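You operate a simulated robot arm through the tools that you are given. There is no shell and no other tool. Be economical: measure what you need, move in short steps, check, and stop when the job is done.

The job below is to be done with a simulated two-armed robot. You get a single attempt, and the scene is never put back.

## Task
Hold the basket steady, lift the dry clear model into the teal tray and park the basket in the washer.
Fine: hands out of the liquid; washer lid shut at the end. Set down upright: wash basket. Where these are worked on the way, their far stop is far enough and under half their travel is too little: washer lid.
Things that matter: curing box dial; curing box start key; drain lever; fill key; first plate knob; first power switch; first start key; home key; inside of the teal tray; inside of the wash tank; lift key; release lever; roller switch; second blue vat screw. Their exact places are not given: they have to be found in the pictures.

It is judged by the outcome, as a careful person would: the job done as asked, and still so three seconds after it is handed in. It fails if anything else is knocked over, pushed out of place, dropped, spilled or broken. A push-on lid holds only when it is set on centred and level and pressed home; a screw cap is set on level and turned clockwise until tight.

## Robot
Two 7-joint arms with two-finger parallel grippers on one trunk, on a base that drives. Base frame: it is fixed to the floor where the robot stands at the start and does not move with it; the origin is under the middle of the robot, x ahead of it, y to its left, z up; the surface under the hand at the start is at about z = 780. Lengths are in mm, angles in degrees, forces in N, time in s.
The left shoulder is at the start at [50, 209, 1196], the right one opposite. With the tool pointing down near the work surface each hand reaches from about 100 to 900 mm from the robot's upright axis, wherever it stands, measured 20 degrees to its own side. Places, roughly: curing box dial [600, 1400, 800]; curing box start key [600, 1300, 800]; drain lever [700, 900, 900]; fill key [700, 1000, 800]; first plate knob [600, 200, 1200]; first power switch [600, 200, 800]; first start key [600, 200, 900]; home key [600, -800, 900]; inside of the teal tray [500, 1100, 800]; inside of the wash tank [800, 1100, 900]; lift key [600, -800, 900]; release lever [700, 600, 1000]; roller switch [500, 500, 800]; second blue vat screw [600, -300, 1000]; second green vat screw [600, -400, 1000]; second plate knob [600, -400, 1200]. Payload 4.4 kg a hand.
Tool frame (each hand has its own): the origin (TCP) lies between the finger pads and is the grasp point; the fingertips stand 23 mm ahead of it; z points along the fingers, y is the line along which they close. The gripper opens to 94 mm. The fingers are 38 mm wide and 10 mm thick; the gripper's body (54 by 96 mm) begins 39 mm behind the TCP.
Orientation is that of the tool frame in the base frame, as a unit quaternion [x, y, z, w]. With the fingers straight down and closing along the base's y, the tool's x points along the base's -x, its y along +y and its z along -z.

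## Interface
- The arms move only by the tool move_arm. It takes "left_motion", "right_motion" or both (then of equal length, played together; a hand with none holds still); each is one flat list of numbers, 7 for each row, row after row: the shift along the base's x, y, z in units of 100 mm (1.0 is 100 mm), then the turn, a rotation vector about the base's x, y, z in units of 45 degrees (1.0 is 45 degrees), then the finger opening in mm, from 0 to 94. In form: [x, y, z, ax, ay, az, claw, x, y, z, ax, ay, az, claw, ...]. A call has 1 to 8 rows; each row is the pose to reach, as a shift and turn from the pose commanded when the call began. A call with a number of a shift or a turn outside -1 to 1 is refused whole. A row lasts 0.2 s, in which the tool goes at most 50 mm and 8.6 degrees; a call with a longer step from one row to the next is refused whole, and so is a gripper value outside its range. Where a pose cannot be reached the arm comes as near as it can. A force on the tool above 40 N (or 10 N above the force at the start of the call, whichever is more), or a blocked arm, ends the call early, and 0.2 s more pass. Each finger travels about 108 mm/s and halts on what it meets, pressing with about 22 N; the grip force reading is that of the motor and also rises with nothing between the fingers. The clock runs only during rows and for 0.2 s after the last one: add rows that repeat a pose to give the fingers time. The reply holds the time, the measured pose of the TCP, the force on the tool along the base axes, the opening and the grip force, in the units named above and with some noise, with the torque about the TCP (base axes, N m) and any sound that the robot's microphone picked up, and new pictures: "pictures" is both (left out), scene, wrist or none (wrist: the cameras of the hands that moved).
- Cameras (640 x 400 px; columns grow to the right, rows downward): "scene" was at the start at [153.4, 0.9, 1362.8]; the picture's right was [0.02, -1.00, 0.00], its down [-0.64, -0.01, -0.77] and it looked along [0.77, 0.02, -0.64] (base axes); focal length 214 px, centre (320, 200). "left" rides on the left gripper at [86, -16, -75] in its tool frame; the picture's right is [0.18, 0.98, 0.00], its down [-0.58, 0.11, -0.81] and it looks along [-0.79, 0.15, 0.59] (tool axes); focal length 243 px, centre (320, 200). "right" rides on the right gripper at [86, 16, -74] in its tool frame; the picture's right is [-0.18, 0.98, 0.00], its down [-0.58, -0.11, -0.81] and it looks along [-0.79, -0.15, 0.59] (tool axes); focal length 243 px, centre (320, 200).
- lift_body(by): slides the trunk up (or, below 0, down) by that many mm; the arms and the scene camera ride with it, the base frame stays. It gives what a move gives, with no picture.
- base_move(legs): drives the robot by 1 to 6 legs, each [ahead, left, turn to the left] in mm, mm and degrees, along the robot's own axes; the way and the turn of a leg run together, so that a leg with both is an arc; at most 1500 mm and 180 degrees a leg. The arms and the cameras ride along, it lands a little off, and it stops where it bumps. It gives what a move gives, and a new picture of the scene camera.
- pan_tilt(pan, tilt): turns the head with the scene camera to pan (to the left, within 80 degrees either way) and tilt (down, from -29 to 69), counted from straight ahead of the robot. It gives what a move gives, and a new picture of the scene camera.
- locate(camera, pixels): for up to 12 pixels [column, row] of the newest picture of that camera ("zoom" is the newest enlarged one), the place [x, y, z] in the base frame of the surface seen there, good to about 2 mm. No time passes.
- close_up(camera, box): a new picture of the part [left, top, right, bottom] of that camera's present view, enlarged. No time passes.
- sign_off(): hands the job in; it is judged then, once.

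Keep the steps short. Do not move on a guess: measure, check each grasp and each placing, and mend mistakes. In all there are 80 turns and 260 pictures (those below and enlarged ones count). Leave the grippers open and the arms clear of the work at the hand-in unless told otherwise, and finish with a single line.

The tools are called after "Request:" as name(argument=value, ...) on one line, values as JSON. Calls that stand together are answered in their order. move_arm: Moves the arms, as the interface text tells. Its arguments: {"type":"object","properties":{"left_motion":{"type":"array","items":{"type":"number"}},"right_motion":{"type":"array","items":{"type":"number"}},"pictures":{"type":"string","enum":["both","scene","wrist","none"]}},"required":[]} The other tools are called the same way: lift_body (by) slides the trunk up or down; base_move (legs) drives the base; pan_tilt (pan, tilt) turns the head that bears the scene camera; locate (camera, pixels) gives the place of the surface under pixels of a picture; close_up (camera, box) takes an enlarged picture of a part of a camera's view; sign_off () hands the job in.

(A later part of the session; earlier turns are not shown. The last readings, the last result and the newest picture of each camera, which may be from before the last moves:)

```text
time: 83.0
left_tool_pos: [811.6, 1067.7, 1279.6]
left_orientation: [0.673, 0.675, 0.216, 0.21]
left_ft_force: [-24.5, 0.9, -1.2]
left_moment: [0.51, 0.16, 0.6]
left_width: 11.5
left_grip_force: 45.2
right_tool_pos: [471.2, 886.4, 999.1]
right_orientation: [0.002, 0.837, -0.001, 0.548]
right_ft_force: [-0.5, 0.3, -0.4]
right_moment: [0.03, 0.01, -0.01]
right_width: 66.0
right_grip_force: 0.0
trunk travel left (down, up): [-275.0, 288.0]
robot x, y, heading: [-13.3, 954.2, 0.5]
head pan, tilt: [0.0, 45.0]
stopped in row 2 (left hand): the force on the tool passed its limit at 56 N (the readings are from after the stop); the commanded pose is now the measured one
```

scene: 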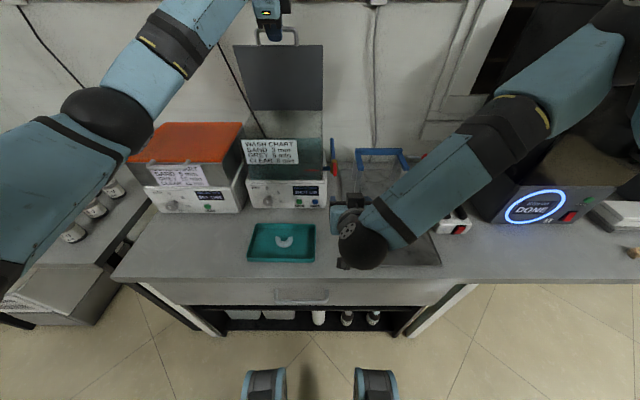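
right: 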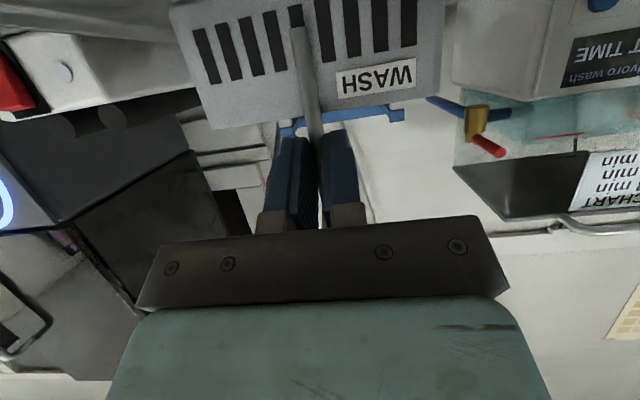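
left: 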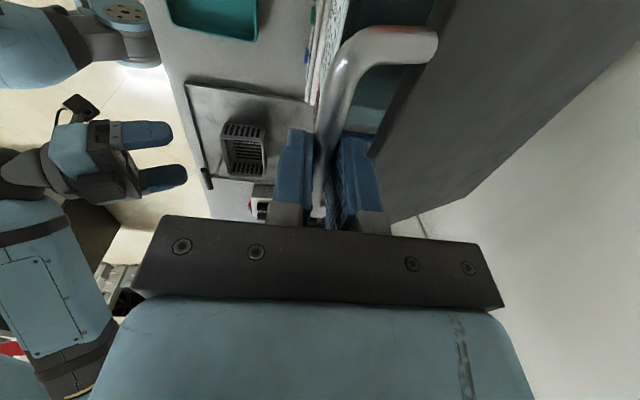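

The lid met a stop at ~80°. Verify geometry, and relax the grip slightly (fingers still around the bar) to see whether it stays.

Request:
locate(camera="scene", pixels=[[260, 55], [300, 55], [260, 100], [300, 100], [240, 108], [320, 108]])

Request:
move_arm(left_motion=[-0.03, 0, 0, 0, 0, 0, 11, -0.03, 0, 0, 0, 0, 0, 16, -0.03, 0, 0, 0, 0, 0, 22, -0.03, 0, 0, 0, 0, 0, 22], pictures="wrist")

Request:
close_up(camera="scene", box=[220, 0, 340, 120])

```text
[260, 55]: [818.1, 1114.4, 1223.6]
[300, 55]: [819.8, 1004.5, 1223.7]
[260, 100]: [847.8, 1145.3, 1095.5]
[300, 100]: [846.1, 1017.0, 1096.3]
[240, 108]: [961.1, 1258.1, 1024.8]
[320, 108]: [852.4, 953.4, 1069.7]
```

```text
time: 84.0
left_tool_pos: [813.8, 1067.9, 1277.7]
left_orientation: [0.673, 0.676, 0.215, 0.209]
left_ft_force: [0.2, -0.1, 0.6]
left_moment: [0.03, -0.03, -0.03]
left_width: 22.1
left_grip_force: 0.0
right_tool_pos: [473.5, 884.0, 997.3]
right_orientation: [0.001, 0.838, 0.0, 0.546]
right_ft_force: [-0.4, 0.5, -0.2]
right_moment: [0.01, 0.0, -0.03]
right_width: 65.8
right_grip_force: 0.0
trunk travel left (down, up): [-275.0, 288.0]
robot x, y, heading: [-11.1, 949.6, 0.1]
head pan, tilt: [0.0, 45.0]
```

left: 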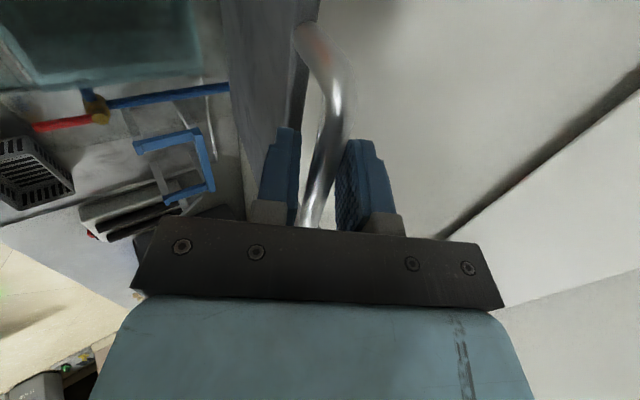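

```text
3.33 times, centred on (280, 60) of scene
```

zoom: 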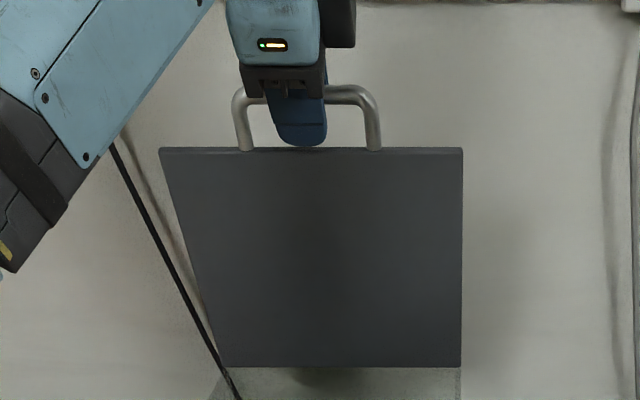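

The lid stays by itself at ~78° (no force). Withdraw along the finger axis.

Request:
move_arm(left_motion=[-0.1, 0, 0.14, 0, 0, 0, 26, -0.25, 0, 0.35, 0, 0, 0, 30, -0.45, 0, 0.6, 0, 0, 0, 30, -0.8, 0, 0.7, 0, 0, 0, 30], pictures="scene")

Request:
move_arm(left_motion=[-0.4, 0, -0.1, 0, 0.15, 0, 30, -0.8, 0, -0.2, 0, 0.31, 0, 30, -1, 0, -0.5, 0, 0.47, 0, 30, -1, 0, -0.8, 0, 0.63, 0, 30, -1, 0, -1, 0, 0.78, 0, 30], pictures="scene")

Request:
close_up(camera="scene", box=[230, 40, 340, 170])

```text
time: 85.0
left_tool_pos: [731.4, 1066.1, 1347.7]
left_orientation: [0.673, 0.676, 0.216, 0.21]
left_ft_force: [0.1, -0.6, -0.8]
left_moment: [-0.01, -0.01, 0.01]
left_width: 30.2
left_grip_force: 0.0
right_tool_pos: [474.2, 885.6, 998.5]
right_orientation: [0.002, 0.838, -0.002, 0.546]
right_ft_force: [0.5, -0.1, -0.3]
right_moment: [-0.01, 0.01, 0.0]
right_width: 65.8
right_grip_force: 0.1
trunk travel left (down, up): [-275.0, 288.0]
robot x, y, heading: [-16.2, 951.6, 0.4]
head pan, tilt: [0.0, 45.0]
```

scene: 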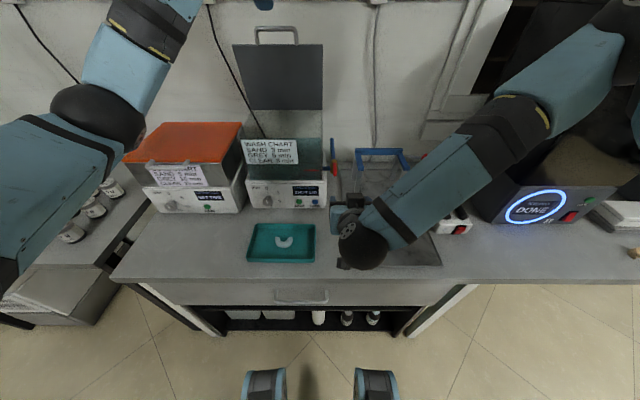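

```text
time: 86.2
left_tool_pos: [635.0, 1065.8, 1246.9]
left_orientation: [0.707, 0.707, 0.001, -0.005]
left_ft_force: [0.4, 0.7, 0.3]
left_moment: [0.0, 0.01, -0.02]
left_width: 30.2
left_grip_force: 0.1
right_tool_pos: [474.1, 884.6, 997.0]
right_orientation: [0.001, 0.838, -0.001, 0.545]
right_ft_force: [-0.2, 0.4, -0.6]
right_moment: [-0.01, 0.01, 0.01]
right_width: 66.0
right_grip_force: 0.0
trunk travel left (down, up): [-275.0, 288.0]
robot x, y, heading: [-10.8, 948.7, 0.0]
head pan, tilt: [0.0, 45.0]
```

scene: 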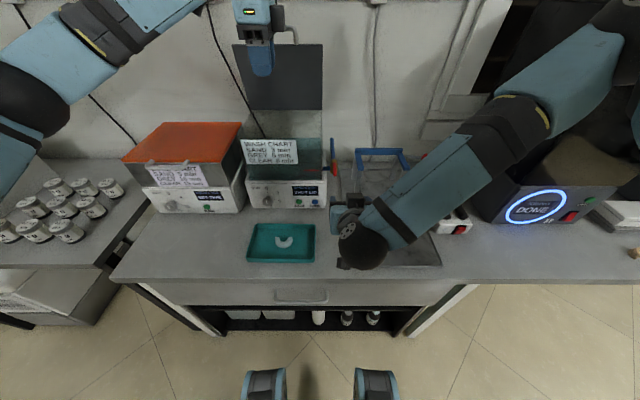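

```text
3.08 times, centred on (285, 105) of scene
```

zoom: 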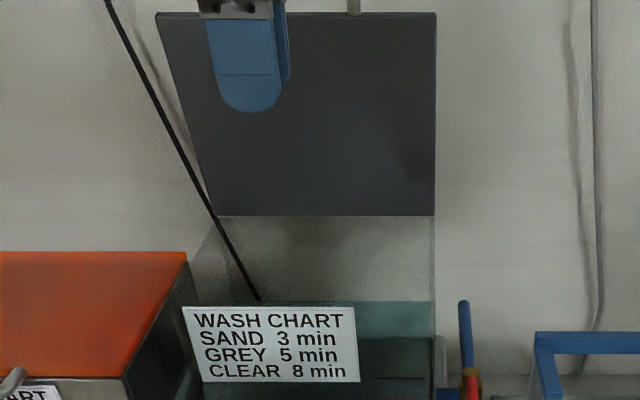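

Lid stays open. Look into the tank with the left wrist camera.

Request:
close_up(camera="left", box=[320, 0, 640, 200])

Request:
close_up(camera="scene", box=[235, 100, 345, 215])

Request:
locate(camera="zoom", pixels=[[385, 120], [350, 130], [400, 200], [395, 240], [380, 100], [250, 90], [400, 150]])

```text
2.00 times, centred on (480, 100) of left
```

zoom: 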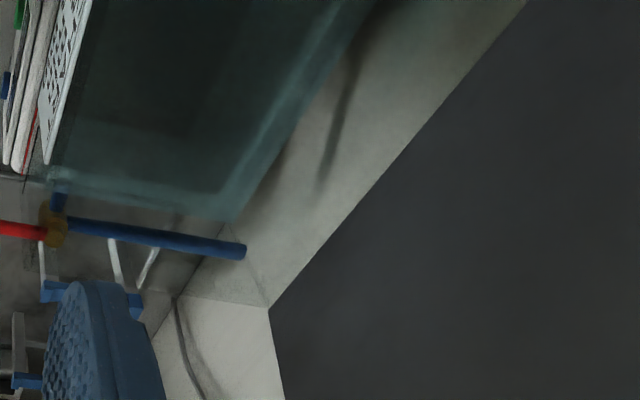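

```text
3.48 times, centred on (290, 158) of scene
```

zoom: 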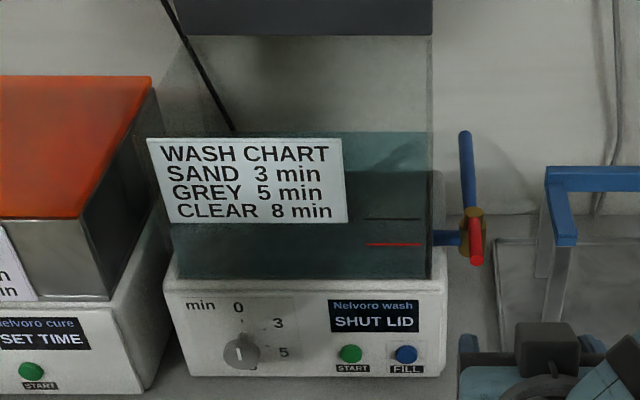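

```text
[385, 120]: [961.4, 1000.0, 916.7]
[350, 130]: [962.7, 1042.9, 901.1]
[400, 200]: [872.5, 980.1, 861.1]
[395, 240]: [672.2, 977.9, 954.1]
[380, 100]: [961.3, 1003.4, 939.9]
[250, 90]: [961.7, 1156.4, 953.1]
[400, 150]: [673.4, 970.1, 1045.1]
```

Request:
locate(camera="left", pixels=[[420, 50], [395, 75], [445, 25], [385, 30], [370, 90], [430, 95], [437, 105], [460, 70], [400, 10], [350, 85]])

Request:
close_up(camera="left", box=[340, 0, 480, 120])

```text
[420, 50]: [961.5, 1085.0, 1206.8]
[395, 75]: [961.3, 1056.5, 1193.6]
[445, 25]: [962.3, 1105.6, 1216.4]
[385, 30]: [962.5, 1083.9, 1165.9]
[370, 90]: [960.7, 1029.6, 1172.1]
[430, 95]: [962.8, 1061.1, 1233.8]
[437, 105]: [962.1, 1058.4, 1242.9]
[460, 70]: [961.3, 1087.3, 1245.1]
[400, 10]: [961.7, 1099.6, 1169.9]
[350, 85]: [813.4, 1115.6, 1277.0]
```

```text
3.33 times, centred on (410, 60) of left
```

zoom: 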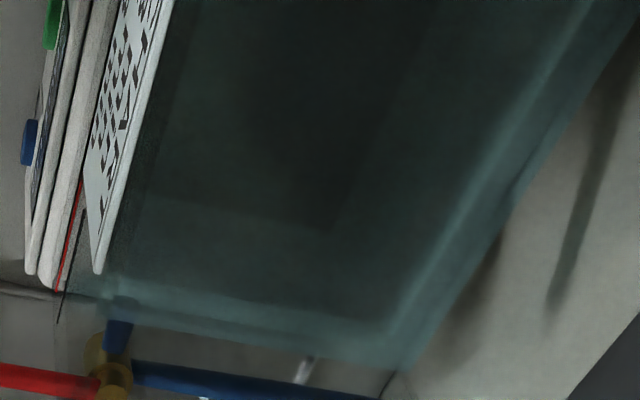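

Request:
locate(camera="zoom", pixels=[[300, 100], [300, 260], [200, 200], [390, 330], [410, 365], [350, 230], [250, 305], [500, 150], [150, 285], [520, 180], [120, 240], [400, 100]])

```text
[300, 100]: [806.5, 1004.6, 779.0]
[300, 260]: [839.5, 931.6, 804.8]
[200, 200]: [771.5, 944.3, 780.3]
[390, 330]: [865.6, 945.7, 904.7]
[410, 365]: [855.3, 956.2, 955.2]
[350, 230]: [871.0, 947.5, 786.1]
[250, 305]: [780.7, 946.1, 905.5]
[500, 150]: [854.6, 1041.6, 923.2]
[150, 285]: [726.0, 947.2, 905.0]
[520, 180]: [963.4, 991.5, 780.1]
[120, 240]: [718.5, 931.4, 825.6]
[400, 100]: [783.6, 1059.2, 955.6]
```

Liquid surface ≈ z 955 (at the red line), tank x≈680–845, y≈955–1172. The handle top will stay well above the liquid. Now clear the right arm and go for the basket bar with the left hand.

Request:
move_arm(left_motion=[-0.4, 0, 0, 0, 0, 0, 30, -0.8, 0, 0, 0, 0, 0, 30, -1, 0, 0, 0, 0, 0, 30], right_motion=[-0.3, -0.3, 0, 0, 0, 0, 66, -0.6, -0.6, 0, 0, 0, 0, 66, -0.9, -0.9, 0, 0, 0, 0, 66], pictures="none")

Request:
move_arm(left_motion=[0, -0.3, -0.3, 0, 0, 0, 30, 0, -0.6, -0.6, 0, 0, 0, 30, 0, -0.9, -0.9, 0, 0, 0, 30], right_motion=[0, -0.33, 0, 0, 0, 0, 66, 0, -0.66, 0, 0, 0, 0, 66, 0, -1, 0, 0, 0, 0, 66], pictures="none")

Request:
base_move(legs=[[0, -90, 0]])

```text
time: 87.0
left_tool_pos: [533.0, 1068.9, 1243.1]
left_orientation: [0.708, 0.707, 0.002, -0.005]
left_ft_force: [-0.8, -0.8, 0.0]
left_moment: [-0.01, 0.0, -0.01]
left_width: 30.0
left_grip_force: 0.1
right_tool_pos: [401.7, 807.1, 988.4]
right_orientation: [0.001, 0.838, 0.0, 0.546]
right_ft_force: [0.1, 0.4, 0.6]
right_moment: [-0.01, 0.02, 0.01]
right_width: 66.0
right_grip_force: 0.1
right hand out of reach, approached as far as the arm can: row 3
trunk travel left (down, up): [-275.0, 288.0]
robot x, y, heading: [-13.6, 951.1, 0.4]
head pan, tilt: [0.0, 45.0]
```

```text
time: 87.8
left_tool_pos: [533.3, 977.1, 1157.7]
left_orientation: [0.707, 0.707, 0.001, -0.004]
left_ft_force: [0.4, -0.3, 0.4]
left_moment: [0.01, 0.0, 0.01]
left_width: 30.1
left_grip_force: 0.0
right_tool_pos: [416.6, 780.1, 988.7]
right_orientation: [0.003, 0.839, -0.002, 0.544]
right_ft_force: [0.5, 0.1, 0.4]
right_moment: [0.02, -0.03, 0.05]
right_width: 65.9
right_grip_force: 0.0
right hand out of reach, approached as far as the arm can: row 1, 2, 3
trunk travel left (down, up): [-275.0, 288.0]
robot x, y, heading: [-13.9, 951.7, 0.3]
head pan, tilt: [0.0, 45.0]
```

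```text
time: 89.3
left_tool_pos: [533.9, 892.7, 1156.8]
left_orientation: [0.707, 0.707, 0.002, -0.004]
left_ft_force: [0.2, -0.5, -1.0]
left_moment: [0.03, 0.01, 0.0]
left_width: 30.2
left_grip_force: 0.1
right_tool_pos: [416.8, 694.6, 988.4]
right_orientation: [0.001, 0.839, -0.001, 0.544]
right_ft_force: [-0.2, 0.1, 0.4]
right_moment: [-0.02, 0.02, -0.01]
right_width: 65.9
right_grip_force: 0.0
trunk travel left (down, up): [-275.0, 288.0]
robot x, y, heading: [-10.8, 861.8, 0.4]
head pan, tilt: [0.0, 45.0]
```

scene: 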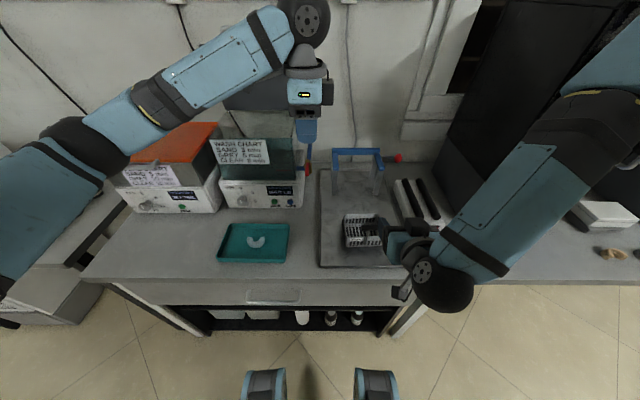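

Unpitch the right hand (its wrist limit blocks it) while moving it up and right.

Request:
move_arm(right_motion=[0, -0.1, 0.15, 0, 0.17, 0, 66, 0, -0.3, 0.3, 0, 0.34, 0, 66, 0, -0.5, 0.45, 0, 0.5, 0, 66, 0, -0.7, 0.6, 0, 0.67, 0, 66, 0, -0.9, 0.75, 0, 0.84, 0, 66, 0, -1, 0.9, 0, 1, 0, 66], pictures="none")

Request:
move_arm(right_motion=[-0.2, -0.1, 0, 0, 0.16, 0, 66, -0.4, -0.3, 0, 0, 0.32, 0, 66, -0.6, -0.6, 0, 0, 0.48, 0, 66, -0.6, -0.8, 0, 0, 0.48, 0, 66], pictures="none")

Request:
move_arm(left_motion=[0, -0.4, 0, 0, 0, 0, 40, -0.1, -0.75, -0.1, 0, 0, 0, 40, -0.2, -1, -0.4, 0, 0, 0, 40, -0.4, -1, -0.7, 0, 0, 0, 40], pictures="both")

Request:
close_up(camera="scene", box=[320, 195, 400, 265])

```text
time: 90.7
left_tool_pos: [532.8, 891.7, 1157.3]
left_orientation: [0.707, 0.707, 0.002, -0.004]
left_ft_force: [0.1, -0.1, 0.5]
left_moment: [0.02, -0.01, -0.02]
left_width: 30.1
left_grip_force: 0.1
right_tool_pos: [418.0, 595.2, 1078.2]
right_orientation: [0.0, 0.983, 0.0, 0.182]
right_ft_force: [-0.9, -1.0, 0.2]
right_moment: [0.05, 0.0, -0.02]
right_width: 66.0
right_grip_force: 0.1
right hand out of reach, approached as far as the arm can: row 1, 2, 3, 4
trunk travel left (down, up): [-275.0, 288.0]
robot x, y, heading: [-11.4, 861.6, 0.1]
head pan, tilt: [0.0, 45.0]
```

```text
time: 91.7
left_tool_pos: [534.3, 891.8, 1157.8]
left_orientation: [0.706, 0.708, 0.002, -0.005]
left_ft_force: [0.4, -0.1, -0.4]
left_moment: [0.0, 0.01, -0.01]
left_width: 29.9
left_grip_force: 0.0
right_tool_pos: [359.3, 516.0, 1078.5]
right_orientation: [0.0, 1.0, -0.002, -0.005]
right_ft_force: [-0.6, -0.6, -0.6]
right_moment: [0.04, -0.01, -0.01]
right_width: 65.9
right_grip_force: 0.0
trunk travel left (down, up): [-275.0, 288.0]
robot x, y, heading: [-15.2, 862.3, 0.5]
head pan, tilt: [0.0, 45.0]
```

```text
time: 92.7
left_tool_pos: [492.8, 792.1, 1089.7]
left_orientation: [0.707, 0.707, 0.001, -0.004]
left_ft_force: [0.0, 0.8, 0.8]
left_moment: [-0.04, -0.02, 0.05]
left_width: 40.1
left_grip_force: 0.0
right_tool_pos: [360.4, 517.3, 1079.5]
right_orientation: [0.0, 1.0, -0.003, -0.005]
right_ft_force: [-0.4, -0.2, -0.7]
right_moment: [-0.01, -0.01, 0.03]
right_width: 65.9
right_grip_force: 0.1
trunk travel left (down, up): [-275.0, 288.0]
robot x, y, heading: [-12.4, 861.2, 0.2]
head pan, tilt: [0.0, 45.0]
```

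scene: 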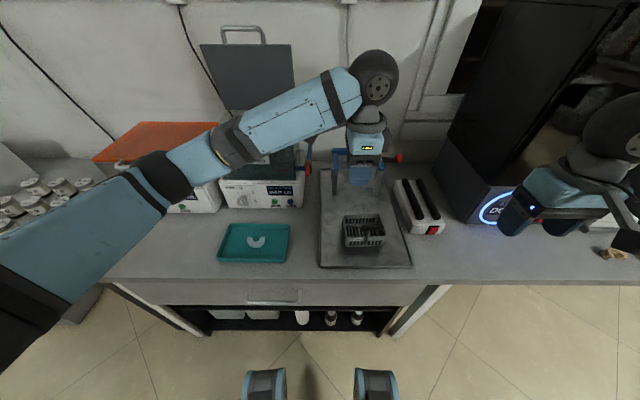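
left: 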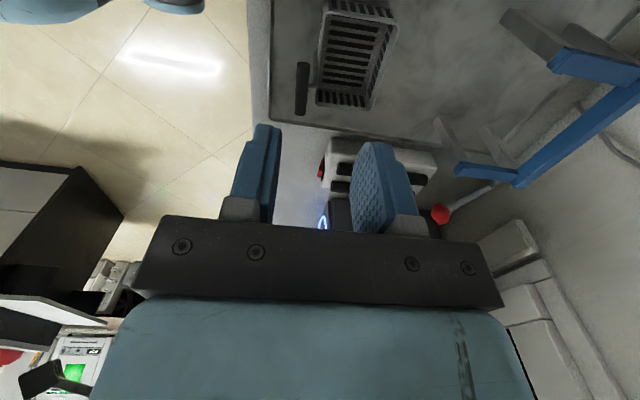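

```text
5.71 times, centred on (360, 230) of scene
```

zoom: 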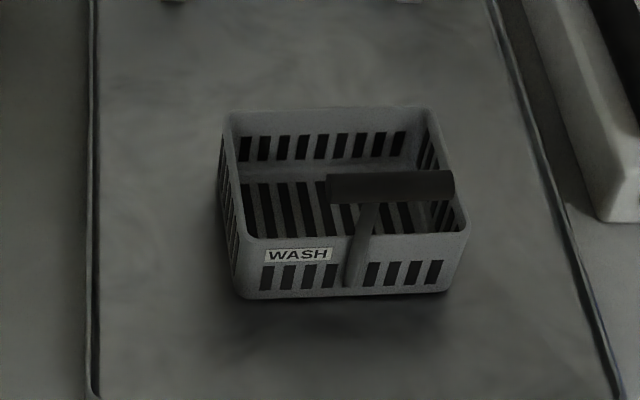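

Great view; the bar in the left camera runs from (303,65) to (301,112). Measure it.

Request:
locate(camera="left", pixels=[[303, 66], [302, 80], [302, 95], [301, 112], [299, 90], [306, 90], [314, 92]])

Request:
locate(camera="zoom", pixels=[[335, 180], [390, 178], [448, 176], [390, 188], [365, 230], [240, 240], [462, 235], [228, 118], [430, 110]])

```text
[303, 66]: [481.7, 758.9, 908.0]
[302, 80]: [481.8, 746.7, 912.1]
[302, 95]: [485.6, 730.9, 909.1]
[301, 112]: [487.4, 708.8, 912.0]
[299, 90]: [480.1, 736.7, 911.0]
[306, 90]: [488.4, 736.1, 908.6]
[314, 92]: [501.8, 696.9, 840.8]
```

```text
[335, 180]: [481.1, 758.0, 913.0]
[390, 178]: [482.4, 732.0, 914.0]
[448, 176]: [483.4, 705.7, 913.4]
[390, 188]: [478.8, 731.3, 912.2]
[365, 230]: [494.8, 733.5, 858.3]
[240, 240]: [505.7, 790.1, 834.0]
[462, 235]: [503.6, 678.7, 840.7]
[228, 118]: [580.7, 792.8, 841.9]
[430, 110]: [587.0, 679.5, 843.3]
```

Bar axis ≈ (484, 732, 904). Go above it, then down so that it sits near the fingertips (TCP z 921).

Request:
move_arm(left_motion=[-0.05, -0.3, -0.2, 0, 0, 0, 40, -0.09, -0.59, -0.5, 0, 0, 0, 40, -0.09, -0.59, -0.9, 0, 0, 0, 40, -0.09, -0.59, -1, 0, 0, 0, 40], pictures="wrist")

Request:
close_up(camera="left", box=[220, 40, 420, 220])

```text
time: 93.7
left_tool_pos: [485.2, 734.9, 986.2]
left_orientation: [0.707, 0.708, 0.002, -0.005]
left_ft_force: [-0.5, 0.9, -0.5]
left_moment: [-0.04, -0.03, -0.02]
left_width: 40.2
left_grip_force: 0.0
right_tool_pos: [359.6, 515.7, 1077.9]
right_orientation: [-0.001, 1.0, -0.002, -0.005]
right_ft_force: [0.5, -0.3, 0.2]
right_moment: [-0.02, -0.04, 0.02]
right_width: 66.0
right_grip_force: 0.0
trunk travel left (down, up): [-275.0, 288.0]
robot x, y, heading: [-9.6, 863.7, 0.2]
head pan, tilt: [0.0, 45.0]
```

left: 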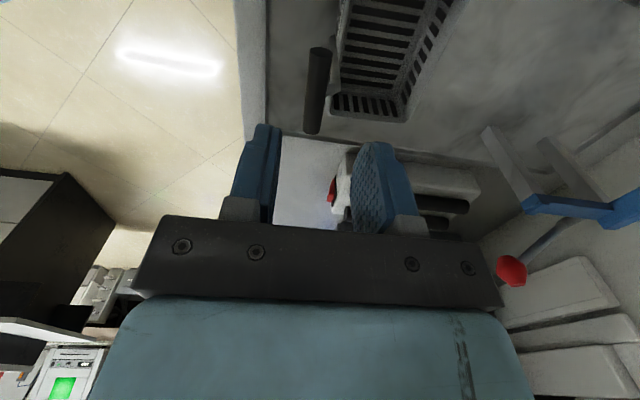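

```text
2.22 times, centred on (320, 130) of left
```

zoom: 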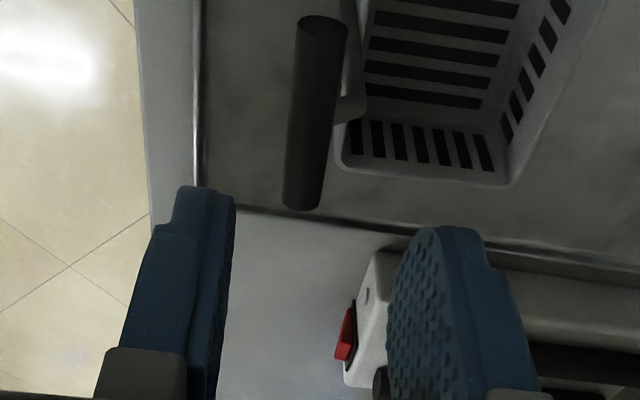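

Bar 2 mm to −x of centre. Correct and descend 65 mm, then close.

Request:
move_arm(left_motion=[-0.02, 0, -0.2, 0, 0, 0, 40, -0.02, 0, -0.4, 0, 0, 0, 40, -0.02, 0, -0.55, 0, 0, 0, 40, -0.02, 0, -0.65, 0, 0, 0, 40], pictures="wrist")

Request:
close_up(camera="left", box=[220, 40, 420, 240])

```text
time: 94.7
left_tool_pos: [483.6, 732.8, 921.4]
left_orientation: [0.707, 0.708, 0.001, -0.004]
left_ft_force: [0.5, 0.3, -0.3]
left_moment: [0.0, 0.03, -0.01]
left_width: 40.0
left_grip_force: 0.1
right_tool_pos: [359.9, 516.2, 1079.4]
right_orientation: [0.0, 1.0, -0.001, -0.005]
right_ft_force: [-0.2, -0.3, -0.2]
right_moment: [0.03, -0.01, 0.02]
right_width: 65.9
right_grip_force: 0.0
trunk travel left (down, up): [-275.0, 288.0]
robot x, y, heading: [-10.6, 862.8, 0.5]
head pan, tilt: [0.0, 45.0]
```

left: 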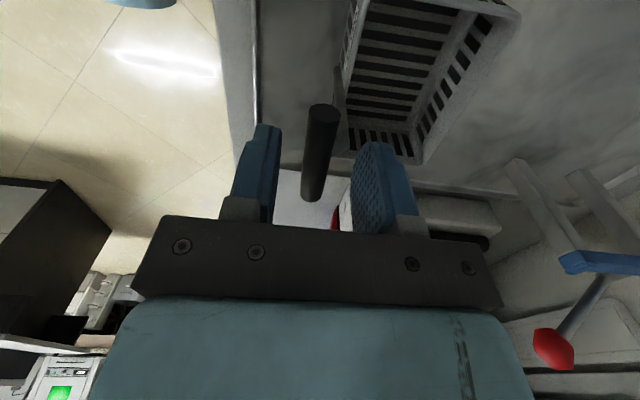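

```text
2.00 times, centred on (320, 140) of left
5 turns are left
```

zoom: 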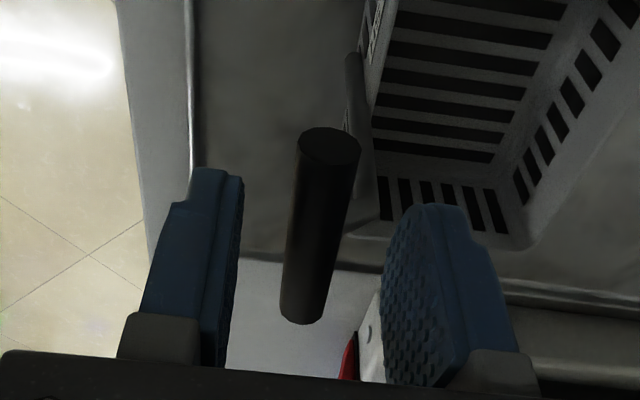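

The bar is centred between the fingers, and turns are short, so I batch: close on the bar, lift 300 mm, carry over the tank (bar to x≈710, y≈1058) and lower to just under the rim, then look.

Request:
move_arm(left_motion=[0, 0, 0, 0, 0, 0, 30, 0, 0, 0, 0, 0, 0, 15, 0, 0, 0, 0, 0, 0, 8, 0, 0, 0, 0, 0, 0, 8, 0, 0, 0, 0, 0, 0, 8], pictures="none")

Request:
move_arm(left_motion=[0, 0, 0.05, 0, 0, 0, 8, 0, 0, 0.15, 0, 0, 0, 8, 0, 0, 0.3, 0, 0, 0, 8, 0, 0, 0.5, 0, 0, 0, 8, 0, 0, 0.75, 0, 0, 0, 8, 0, 0, 1, 0, 0, 0, 8], pictures="scene")

Request:
move_arm(left_motion=[0, 0, 0.25, 0, 0, 0, 8, 0, 0, 0.5, 0, 0, 0, 8, 0, 0, 0.75, 0, 0, 0, 8, 0, 0, 1, 0, 0, 0, 8], pictures="none")

Request:
move_arm(left_motion=[0, 0, 0.25, 0, 0, 0, 8, 0, 0, 0.5, 0, 0, 0, 8, 0, 0, 0.75, 0, 0, 0, 8, 0, 0, 1, 0, 0, 0, 8], pictures="none")

Request:
move_arm(left_motion=[0, 0.15, 0, 0, 0, 0, 8, 0, 0.4, 0, 0, 0, 0, 8, 0, 0.7, 0, 0, 0, 0, 8, 0, 1, 0, 0, 0, 0, 8], pictures="none")

Request:
move_arm(left_motion=[0, 0.25, 0, 0, 0, 0, 8, 0, 0.5, 0, 0, 0, 0, 8, 0, 0.75, 0, 0, 0, 0, 8, 0, 1, 0, 0, 0, 0, 8], pictures="none")

Request:
move_arm(left_motion=[0, 0.25, 0, 0, 0, 0, 8, 0.05, 0.5, 0, 0, 0, 0, 8, 0.2, 0.75, 0, 0, 0, 0, 8, 0.4, 1, 0, 0, 0, 0, 8], pictures="none")

Request:
move_arm(left_motion=[0.25, 0.1, 0, 0, 0, 0, 8, 0.5, 0.2, 0, 0, 0, 0, 8, 0.75, 0.25, 0, 0, 0, 0, 8, 0.95, 0.25, 0, 0, 0, 0, 8], pictures="none")

Request:
move_arm(left_motion=[0.25, 0, 0, 0, 0, 0, 8, 0.5, 0, 0, 0, 0, 0, 8, 0.75, 0, 0, 0, 0, 0, 8, 0.91, 0, 0, 0, 0, 0, 8, 0.91, 0, 0, 0, 0, 0, 8], pictures="both")

Request:
close_up(camera="scene", box=[190, 20, 330, 180])

Request:
locate(camera="scene", pixels=[[227, 33], [245, 28], [262, 33], [220, 60], [280, 60], [215, 143], [292, 143]])

```text
time: 95.9
left_tool_pos: [483.8, 734.1, 921.8]
left_orientation: [0.706, 0.708, 0.002, -0.003]
left_ft_force: [0.2, 0.7, 16.1]
left_moment: [-0.08, -0.33, -0.01]
left_width: 15.0
left_grip_force: 21.6
right_tool_pos: [358.0, 517.3, 1080.1]
right_orientation: [0.0, 1.0, -0.002, -0.003]
right_ft_force: [-0.4, 0.3, -0.7]
right_moment: [-0.03, 0.02, 0.02]
right_width: 65.9
right_grip_force: 0.1
trunk travel left (down, up): [-275.0, 288.0]
robot x, y, heading: [-14.1, 866.7, 0.2]
head pan, tilt: [0.0, 45.0]
```

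```text
time: 97.3
left_tool_pos: [482.9, 733.4, 1023.1]
left_orientation: [0.706, 0.708, 0.001, -0.004]
left_ft_force: [0.4, 0.1, -0.7]
left_moment: [-0.01, 0.07, 0.0]
left_width: 13.4
left_grip_force: 21.9
right_tool_pos: [358.7, 516.4, 1078.9]
right_orientation: [0.0, 1.0, -0.001, -0.005]
right_ft_force: [0.1, -0.5, -0.1]
right_moment: [0.01, 0.0, -0.01]
right_width: 66.3
right_grip_force: 0.1
trunk travel left (down, up): [-275.0, 288.0]
robot x, y, heading: [-11.6, 866.0, 0.2]
head pan, tilt: [0.0, 45.0]
```

scene: 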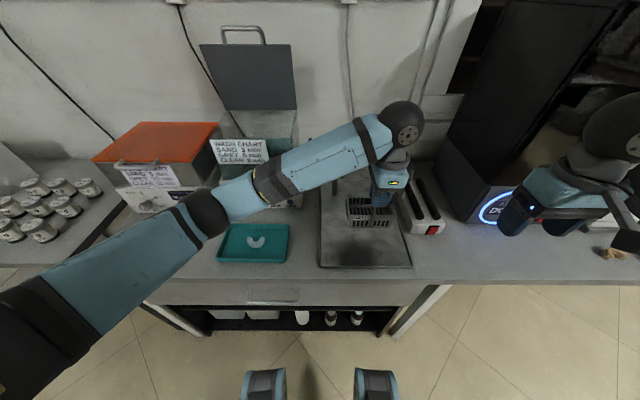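

```text
time: 98.3
left_tool_pos: [482.5, 734.7, 1122.7]
left_orientation: [0.707, 0.708, 0.003, -0.005]
left_ft_force: [-0.4, 0.0, -1.0]
left_moment: [0.01, 0.05, -0.02]
left_width: 13.0
left_grip_force: 22.4
right_tool_pos: [358.7, 515.8, 1079.3]
right_orientation: [-0.001, 1.0, -0.002, -0.005]
right_ft_force: [0.3, -0.5, 0.0]
right_moment: [-0.01, 0.01, 0.04]
right_width: 66.0
right_grip_force: 0.0
trunk travel left (down, up): [-275.0, 288.0]
robot x, y, heading: [-11.7, 865.6, 0.7]
head pan, tilt: [0.0, 45.0]
```

```text
time: 99.3
left_tool_pos: [480.8, 735.2, 1224.1]
left_orientation: [0.707, 0.708, 0.002, -0.004]
left_ft_force: [-0.4, 0.0, -2.1]
left_moment: [-0.02, 0.06, 0.01]
left_width: 13.0
left_grip_force: 21.9
right_tool_pos: [358.5, 515.9, 1079.5]
right_orientation: [-0.001, 1.0, -0.001, -0.005]
right_ft_force: [-0.6, -0.2, -0.8]
right_moment: [0.01, -0.02, -0.02]
right_width: 65.9
right_grip_force: 0.1
trunk travel left (down, up): [-275.0, 288.0]
robot x, y, heading: [-16.9, 862.4, 0.2]
head pan, tilt: [0.0, 45.0]
```

```text
time: 100.3
left_tool_pos: [483.1, 836.6, 1220.7]
left_orientation: [0.706, 0.708, 0.001, -0.003]
left_ft_force: [0.4, -0.3, -1.0]
left_moment: [-0.01, 0.09, -0.02]
left_width: 13.2
left_grip_force: 21.2
right_tool_pos: [359.9, 517.5, 1078.3]
right_orientation: [0.0, 1.0, -0.002, -0.005]
right_ft_force: [0.1, 0.7, 0.0]
right_moment: [0.01, -0.01, -0.01]
right_width: 66.1
right_grip_force: 0.1
trunk travel left (down, up): [-275.0, 288.0]
robot x, y, heading: [-12.4, 863.0, 0.5]
head pan, tilt: [0.0, 45.0]
```

```text
time: 101.3
left_tool_pos: [482.9, 934.7, 1220.6]
left_orientation: [0.705, 0.709, 0.001, -0.004]
left_ft_force: [0.6, 0.4, -1.3]
left_moment: [-0.02, 0.02, 0.02]
left_width: 12.9
left_grip_force: 22.0
right_tool_pos: [359.5, 516.3, 1079.5]
right_orientation: [0.0, 1.0, -0.003, -0.004]
right_ft_force: [0.0, 0.2, 0.0]
right_moment: [-0.02, -0.01, -0.03]
right_width: 65.6
right_grip_force: 0.0
trunk travel left (down, up): [-275.0, 288.0]
robot x, y, heading: [-11.7, 864.1, 0.4]
head pan, tilt: [0.0, 45.0]
```

```text
time: 102.3
left_tool_pos: [523.8, 1034.2, 1222.9]
left_orientation: [0.706, 0.708, 0.001, -0.004]
left_ft_force: [-0.1, 0.2, -1.6]
left_moment: [0.0, 0.06, -0.01]
left_width: 13.0
left_grip_force: 21.6
right_tool_pos: [360.0, 516.6, 1080.6]
right_orientation: [0.0, 1.0, -0.002, -0.005]
right_ft_force: [1.0, 0.9, 0.2]
right_moment: [-0.02, 0.01, -0.02]
right_width: 66.0
right_grip_force: 0.1
trunk travel left (down, up): [-275.0, 288.0]
robot x, y, heading: [-13.5, 862.1, 0.2]
head pan, tilt: [0.0, 45.0]
```

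```text
time: 103.3
left_tool_pos: [617.0, 1057.8, 1222.0]
left_orientation: [0.706, 0.708, 0.002, -0.004]
left_ft_force: [0.0, 1.0, -2.0]
left_moment: [0.0, 0.05, 0.03]
left_width: 13.2
left_grip_force: 22.3
right_tool_pos: [360.1, 515.8, 1080.0]
right_orientation: [0.0, 1.0, -0.002, -0.006]
right_ft_force: [-0.5, -0.2, -0.5]
right_moment: [0.05, -0.03, 0.0]
right_width: 66.1
right_grip_force: 0.0
trunk travel left (down, up): [-275.0, 288.0]
robot x, y, heading: [-11.5, 864.2, 0.3]
head pan, tilt: [0.0, 45.0]
```

```text
time: 104.5
left_tool_pos: [707.0, 1056.9, 1222.0]
left_orientation: [0.707, 0.708, 0.002, -0.004]
left_ft_force: [-0.7, 0.2, -2.0]
left_moment: [-0.01, 0.04, -0.02]
left_width: 13.0
left_grip_force: 22.0
right_tool_pos: [360.5, 516.7, 1079.2]
right_orientation: [0.0, 1.0, -0.001, -0.005]
right_ft_force: [0.0, 0.0, 0.3]
right_moment: [0.01, -0.01, -0.02]
right_width: 65.8
right_grip_force: 0.0
trunk travel left (down, up): [-275.0, 288.0]
robot x, y, heading: [-17.0, 867.0, 0.3]
head pan, tilt: [0.0, 45.0]
```

scene: 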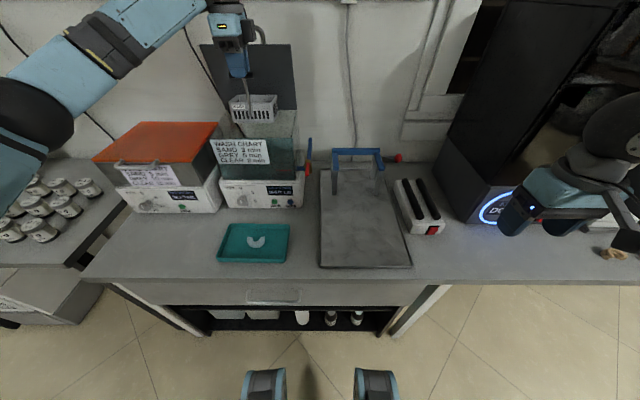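
left: 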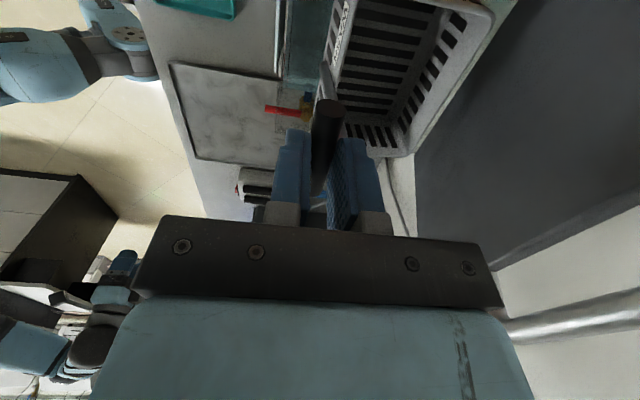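

```text
2.50 times, centred on (260, 100) of scene
```

zoom: 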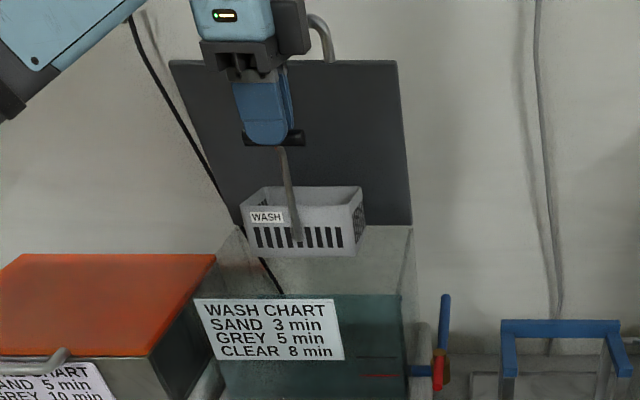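

```text
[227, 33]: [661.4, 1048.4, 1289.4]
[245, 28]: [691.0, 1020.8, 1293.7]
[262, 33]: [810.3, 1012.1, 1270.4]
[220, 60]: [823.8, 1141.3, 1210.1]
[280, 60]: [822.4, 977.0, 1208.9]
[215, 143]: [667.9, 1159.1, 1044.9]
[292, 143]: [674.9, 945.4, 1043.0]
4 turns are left
```

Basket is held level right over the tank. Lower it slowly to the floor, release, rise straight up, and go to the lid pre-grasp pose (same as the one I withdrew to before).

Request:
move_arm(left_motion=[0, 0, -0.2, 0, 0, 0, 8, 0, 0, -0.45, 0, 0, 0, 8, 0, 0, -0.7, 0, 0, 0, 8, 0, 0, -0.9, 0, 0, 0, 8], pictures="none")

Request:
move_arm(left_motion=[0, 0, -0.15, 0, 0, 0, 8, 0, 0, -0.3, 0, 0, 0, 8, 0, 0, -0.45, 0, 0, 0, 8, 0, 0, -0.58, 0, 0, 0, 8, 0, 0, -0.7, 0, 0, 0, 8, 0, 0, -0.8, 0, 0, 0, 8, 0, 0, -0.88, 0, 0, 0, 8], pictures="none")

Request:
move_arm(left_motion=[0, 0, -0.03, 0, 0, 0, 8, 0, 0, -0.06, 0, 0, 0, 8, 0, 0, -0.09, 0, 0, 0, 8, 0, 0, -0.12, 0, 0, 0, 8, 0, 0, -0.15, 0, 0, 0, 8, 0, 0, -0.18, 0, 0, 0, 8], pictures="scene")

Request:
close_up(camera="scene", box=[200, 80, 320, 210])

Request:
move_arm(left_motion=[0, 0, 0, 0, 0, 0, 14, 0, 0, 0, 0, 0, 0, 18, 0, 0, 0, 0, 0, 0, 24, 0, 0, 0, 0, 0, 0, 28, 0, 0, 0, 0, 0, 0, 28], pictures="none")

Request:
move_arm(left_motion=[0, 0, 0.08, 0, 0, 0, 28, 0, 0, 0.2, 0, 0, 0, 28, 0, 0, 0.4, 0, 0, 0, 28, 0, 0, 0.7, 0, 0, 0, 28, 0, 0, 1, 0, 0, 0, 28], pictures="none")

Request:
move_arm(left_motion=[0, 0, 0.3, 0, 0, 0, 28, 0, 0, 0.6, 0, 0, 0, 28, 0, 0, 1, 0, 0, 0, 28], pictures="wrist")

Request:
move_arm(left_motion=[0, 0.02, 0.25, 0, -0.13, 0, 28, 0, 0.04, 0.5, 0, -0.26, 0, 30, 0, 0.06, 0.75, 0, -0.4, 0, 30, 0, 0.08, 1, 0, -0.4, 0, 30], pictures="none")

Request:
move_arm(left_motion=[0, 0, 0.1, 0, -0.13, 0, 30, 0.08, 0, 0.2, 0, -0.26, 0, 30, 0.16, 0, 0.25, 0, -0.38, 0, 30, 0.24, 0, 0.25, 0, -0.38, 0, 30], pictures="both")

Request:
close_up(camera="scene", box=[200, 20, 320, 210])

Request:
locate(camera="scene", pixels=[[228, 28], [245, 27], [262, 28], [264, 36], [221, 36], [245, 60], [272, 60]])

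```text
time: 105.5
left_tool_pos: [709.6, 1058.8, 1131.1]
left_orientation: [0.706, 0.708, 0.002, -0.004]
left_ft_force: [0.7, -0.3, -1.0]
left_moment: [-0.04, 0.06, -0.01]
left_width: 13.2
left_grip_force: 22.4
right_tool_pos: [359.9, 516.8, 1079.7]
right_orientation: [-0.001, 1.0, -0.002, -0.006]
right_ft_force: [0.5, -0.6, 0.4]
right_moment: [0.01, 0.02, 0.0]
right_width: 66.0
right_grip_force: 0.1
trunk travel left (down, up): [-275.0, 288.0]
robot x, y, heading: [-10.9, 866.2, 0.3]
head pan, tilt: [0.0, 45.0]
```

```text
time: 107.1
left_tool_pos: [706.6, 1058.7, 1050.0]
left_orientation: [0.706, 0.708, 0.004, 0.0]
left_ft_force: [-3.3, 8.3, 28.0]
left_moment: [0.37, -0.05, 0.06]
left_width: 13.5
left_grip_force: 22.1
right_tool_pos: [357.0, 517.0, 1082.7]
right_orientation: [0.0, 1.0, -0.002, -0.003]
right_ft_force: [-0.9, -0.4, 0.2]
right_moment: [0.04, -0.01, 0.0]
right_width: 66.1
right_grip_force: 0.0
trunk travel left (down, up): [-275.0, 288.0]
robot x, y, heading: [-17.4, 861.0, 0.4]
head pan, tilt: [0.0, 45.0]
```

```text
time: 107.4
left_tool_pos: [709.3, 1058.0, 1050.4]
left_orientation: [0.706, 0.708, 0.006, 0.001]
left_ft_force: [-0.9, 3.1, 21.4]
left_moment: [0.13, -0.14, -0.06]
left_width: 13.6
left_grip_force: 22.0
right_tool_pos: [358.4, 516.7, 1079.5]
right_orientation: [0.0, 1.0, -0.001, -0.004]
right_ft_force: [0.6, -0.8, -0.3]
right_moment: [-0.01, -0.02, 0.02]
right_width: 66.0
right_grip_force: 0.0
trunk travel left (down, up): [-275.0, 288.0]
robot x, y, heading: [-10.8, 865.6, 0.5]
head pan, tilt: [0.0, 45.0]
stopped in row 1 (left hand): the force on the tool passed its limit at 42 N (the readings are from after the stop); the commanded pose is now the measured one
```

scene: 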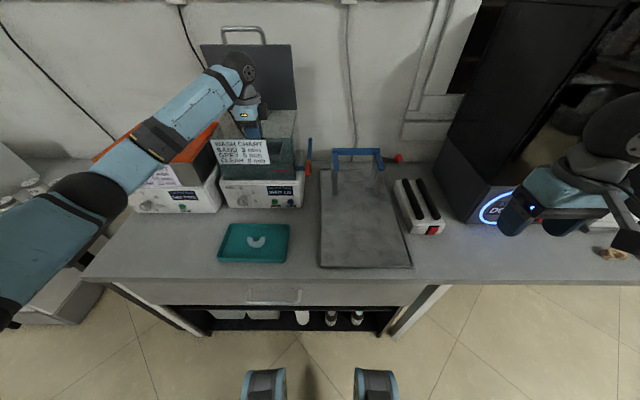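

```text
3.08 times, centred on (260, 145) of scene
```

zoom: 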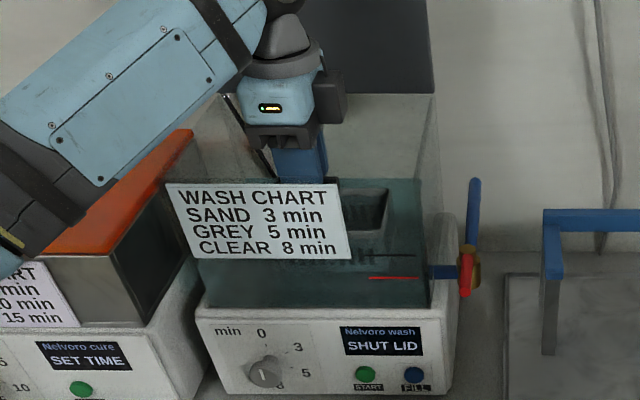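

```text
time: 108.6
left_tool_pos: [709.3, 1058.3, 1045.9]
left_orientation: [0.706, 0.708, 0.003, -0.002]
left_ft_force: [0.2, -0.7, 1.0]
left_moment: [0.01, -0.03, 0.0]
left_width: 27.9
left_grip_force: 0.0
right_tool_pos: [360.6, 516.9, 1078.7]
right_orientation: [0.0, 1.0, -0.002, -0.006]
right_ft_force: [0.6, 0.0, -0.3]
right_moment: [0.01, 0.0, 0.02]
right_width: 66.0
right_grip_force: 0.1
trunk travel left (down, up): [-275.0, 288.0]
robot x, y, heading: [-17.5, 863.9, 0.4]
head pan, tilt: [0.0, 45.0]
```

```text
time: 109.8
left_tool_pos: [710.9, 1058.1, 1147.2]
left_orientation: [0.706, 0.708, 0.003, -0.001]
left_ft_force: [-0.6, 0.1, 0.1]
left_moment: [0.0, -0.01, 0.03]
left_width: 27.8
left_grip_force: 0.0
right_tool_pos: [358.5, 516.1, 1078.2]
right_orientation: [0.0, 1.0, -0.002, -0.005]
right_ft_force: [-0.5, 0.0, -0.5]
right_moment: [-0.01, 0.02, 0.0]
right_width: 66.0
right_grip_force: 0.1
trunk travel left (down, up): [-275.0, 288.0]
robot x, y, heading: [-12.2, 865.4, 0.3]
head pan, tilt: [0.0, 45.0]
```

```text
time: 110.6
left_tool_pos: [709.5, 1059.1, 1249.0]
left_orientation: [0.706, 0.709, 0.004, -0.001]
left_ft_force: [-0.3, 0.1, 0.6]
left_moment: [0.02, 0.01, 0.0]
left_width: 28.1
left_grip_force: 0.1
right_tool_pos: [358.2, 517.3, 1079.6]
right_orientation: [0.0, 1.0, -0.002, -0.003]
right_ft_force: [0.2, -0.2, 0.6]
right_moment: [0.01, -0.02, 0.01]
right_width: 65.9
right_grip_force: 0.0
trunk travel left (down, up): [-275.0, 288.0]
robot x, y, heading: [-11.5, 866.8, 0.5]
head pan, tilt: [0.0, 45.0]
```

left: 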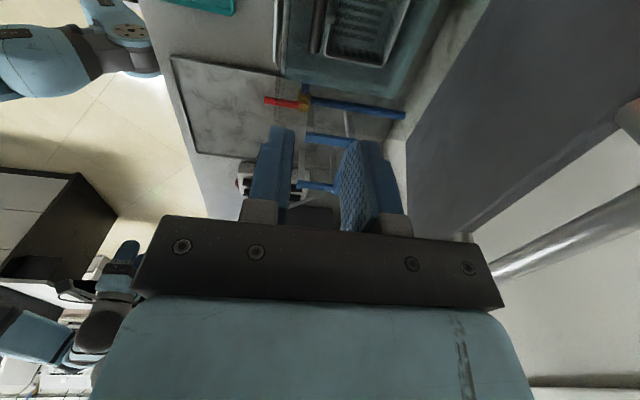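

```text
time: 111.6
left_tool_pos: [710.5, 1066.2, 1349.6]
left_orientation: [0.697, 0.699, 0.114, 0.109]
left_ft_force: [0.2, 0.8, 1.2]
left_moment: [0.02, 0.03, 0.02]
left_width: 30.0
left_grip_force: 0.0
right_tool_pos: [361.2, 515.6, 1079.0]
right_orientation: [0.0, 1.0, -0.001, -0.004]
right_ft_force: [-0.4, -0.5, -0.2]
right_moment: [0.03, 0.02, 0.0]
right_width: 65.9
right_grip_force: 0.0
trunk travel left (down, up): [-275.0, 288.0]
robot x, y, heading: [-11.2, 863.7, 0.4]
head pan, tilt: [0.0, 45.0]
```

```text
time: 112.6
left_tool_pos: [733.2, 1065.6, 1372.3]
left_orientation: [0.672, 0.676, 0.216, 0.212]
left_ft_force: [-0.5, -0.2, -0.5]
left_moment: [0.02, 0.05, -0.01]
left_width: 30.2
left_grip_force: 0.1
right_tool_pos: [359.6, 515.4, 1079.7]
right_orientation: [0.0, 1.0, -0.001, -0.006]
right_ft_force: [-0.3, 0.8, 0.2]
right_moment: [0.02, 0.0, 0.03]
right_width: 66.1
right_grip_force: 0.1
trunk travel left (down, up): [-275.0, 288.0]
robot x, y, heading: [-11.1, 868.3, 0.4]
head pan, tilt: [0.0, 45.0]
```

scene: 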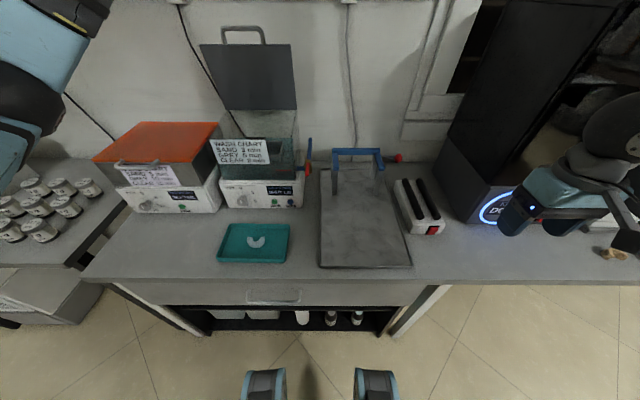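
left: 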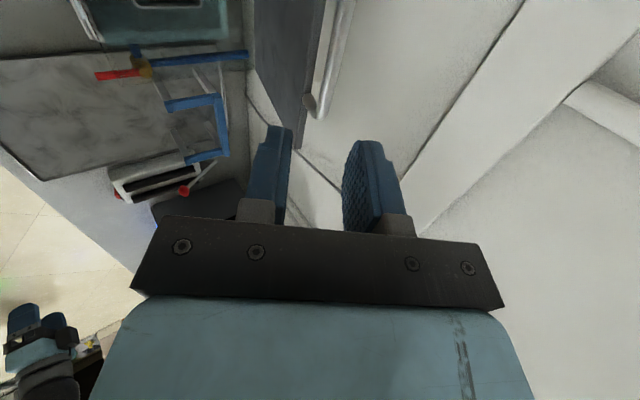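

```text
2.11 times, centred on (260, 115) of scene
```

zoom: 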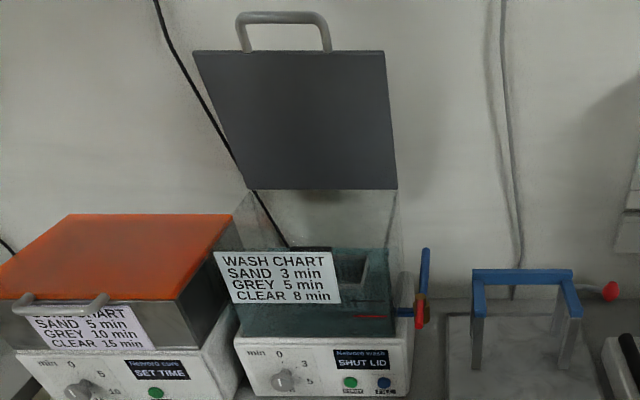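

```text
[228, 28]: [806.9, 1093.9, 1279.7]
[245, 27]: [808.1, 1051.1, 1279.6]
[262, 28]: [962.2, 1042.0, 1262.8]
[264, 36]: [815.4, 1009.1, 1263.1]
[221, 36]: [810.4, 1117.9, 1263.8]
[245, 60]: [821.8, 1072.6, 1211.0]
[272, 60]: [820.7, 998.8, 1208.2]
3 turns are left
```

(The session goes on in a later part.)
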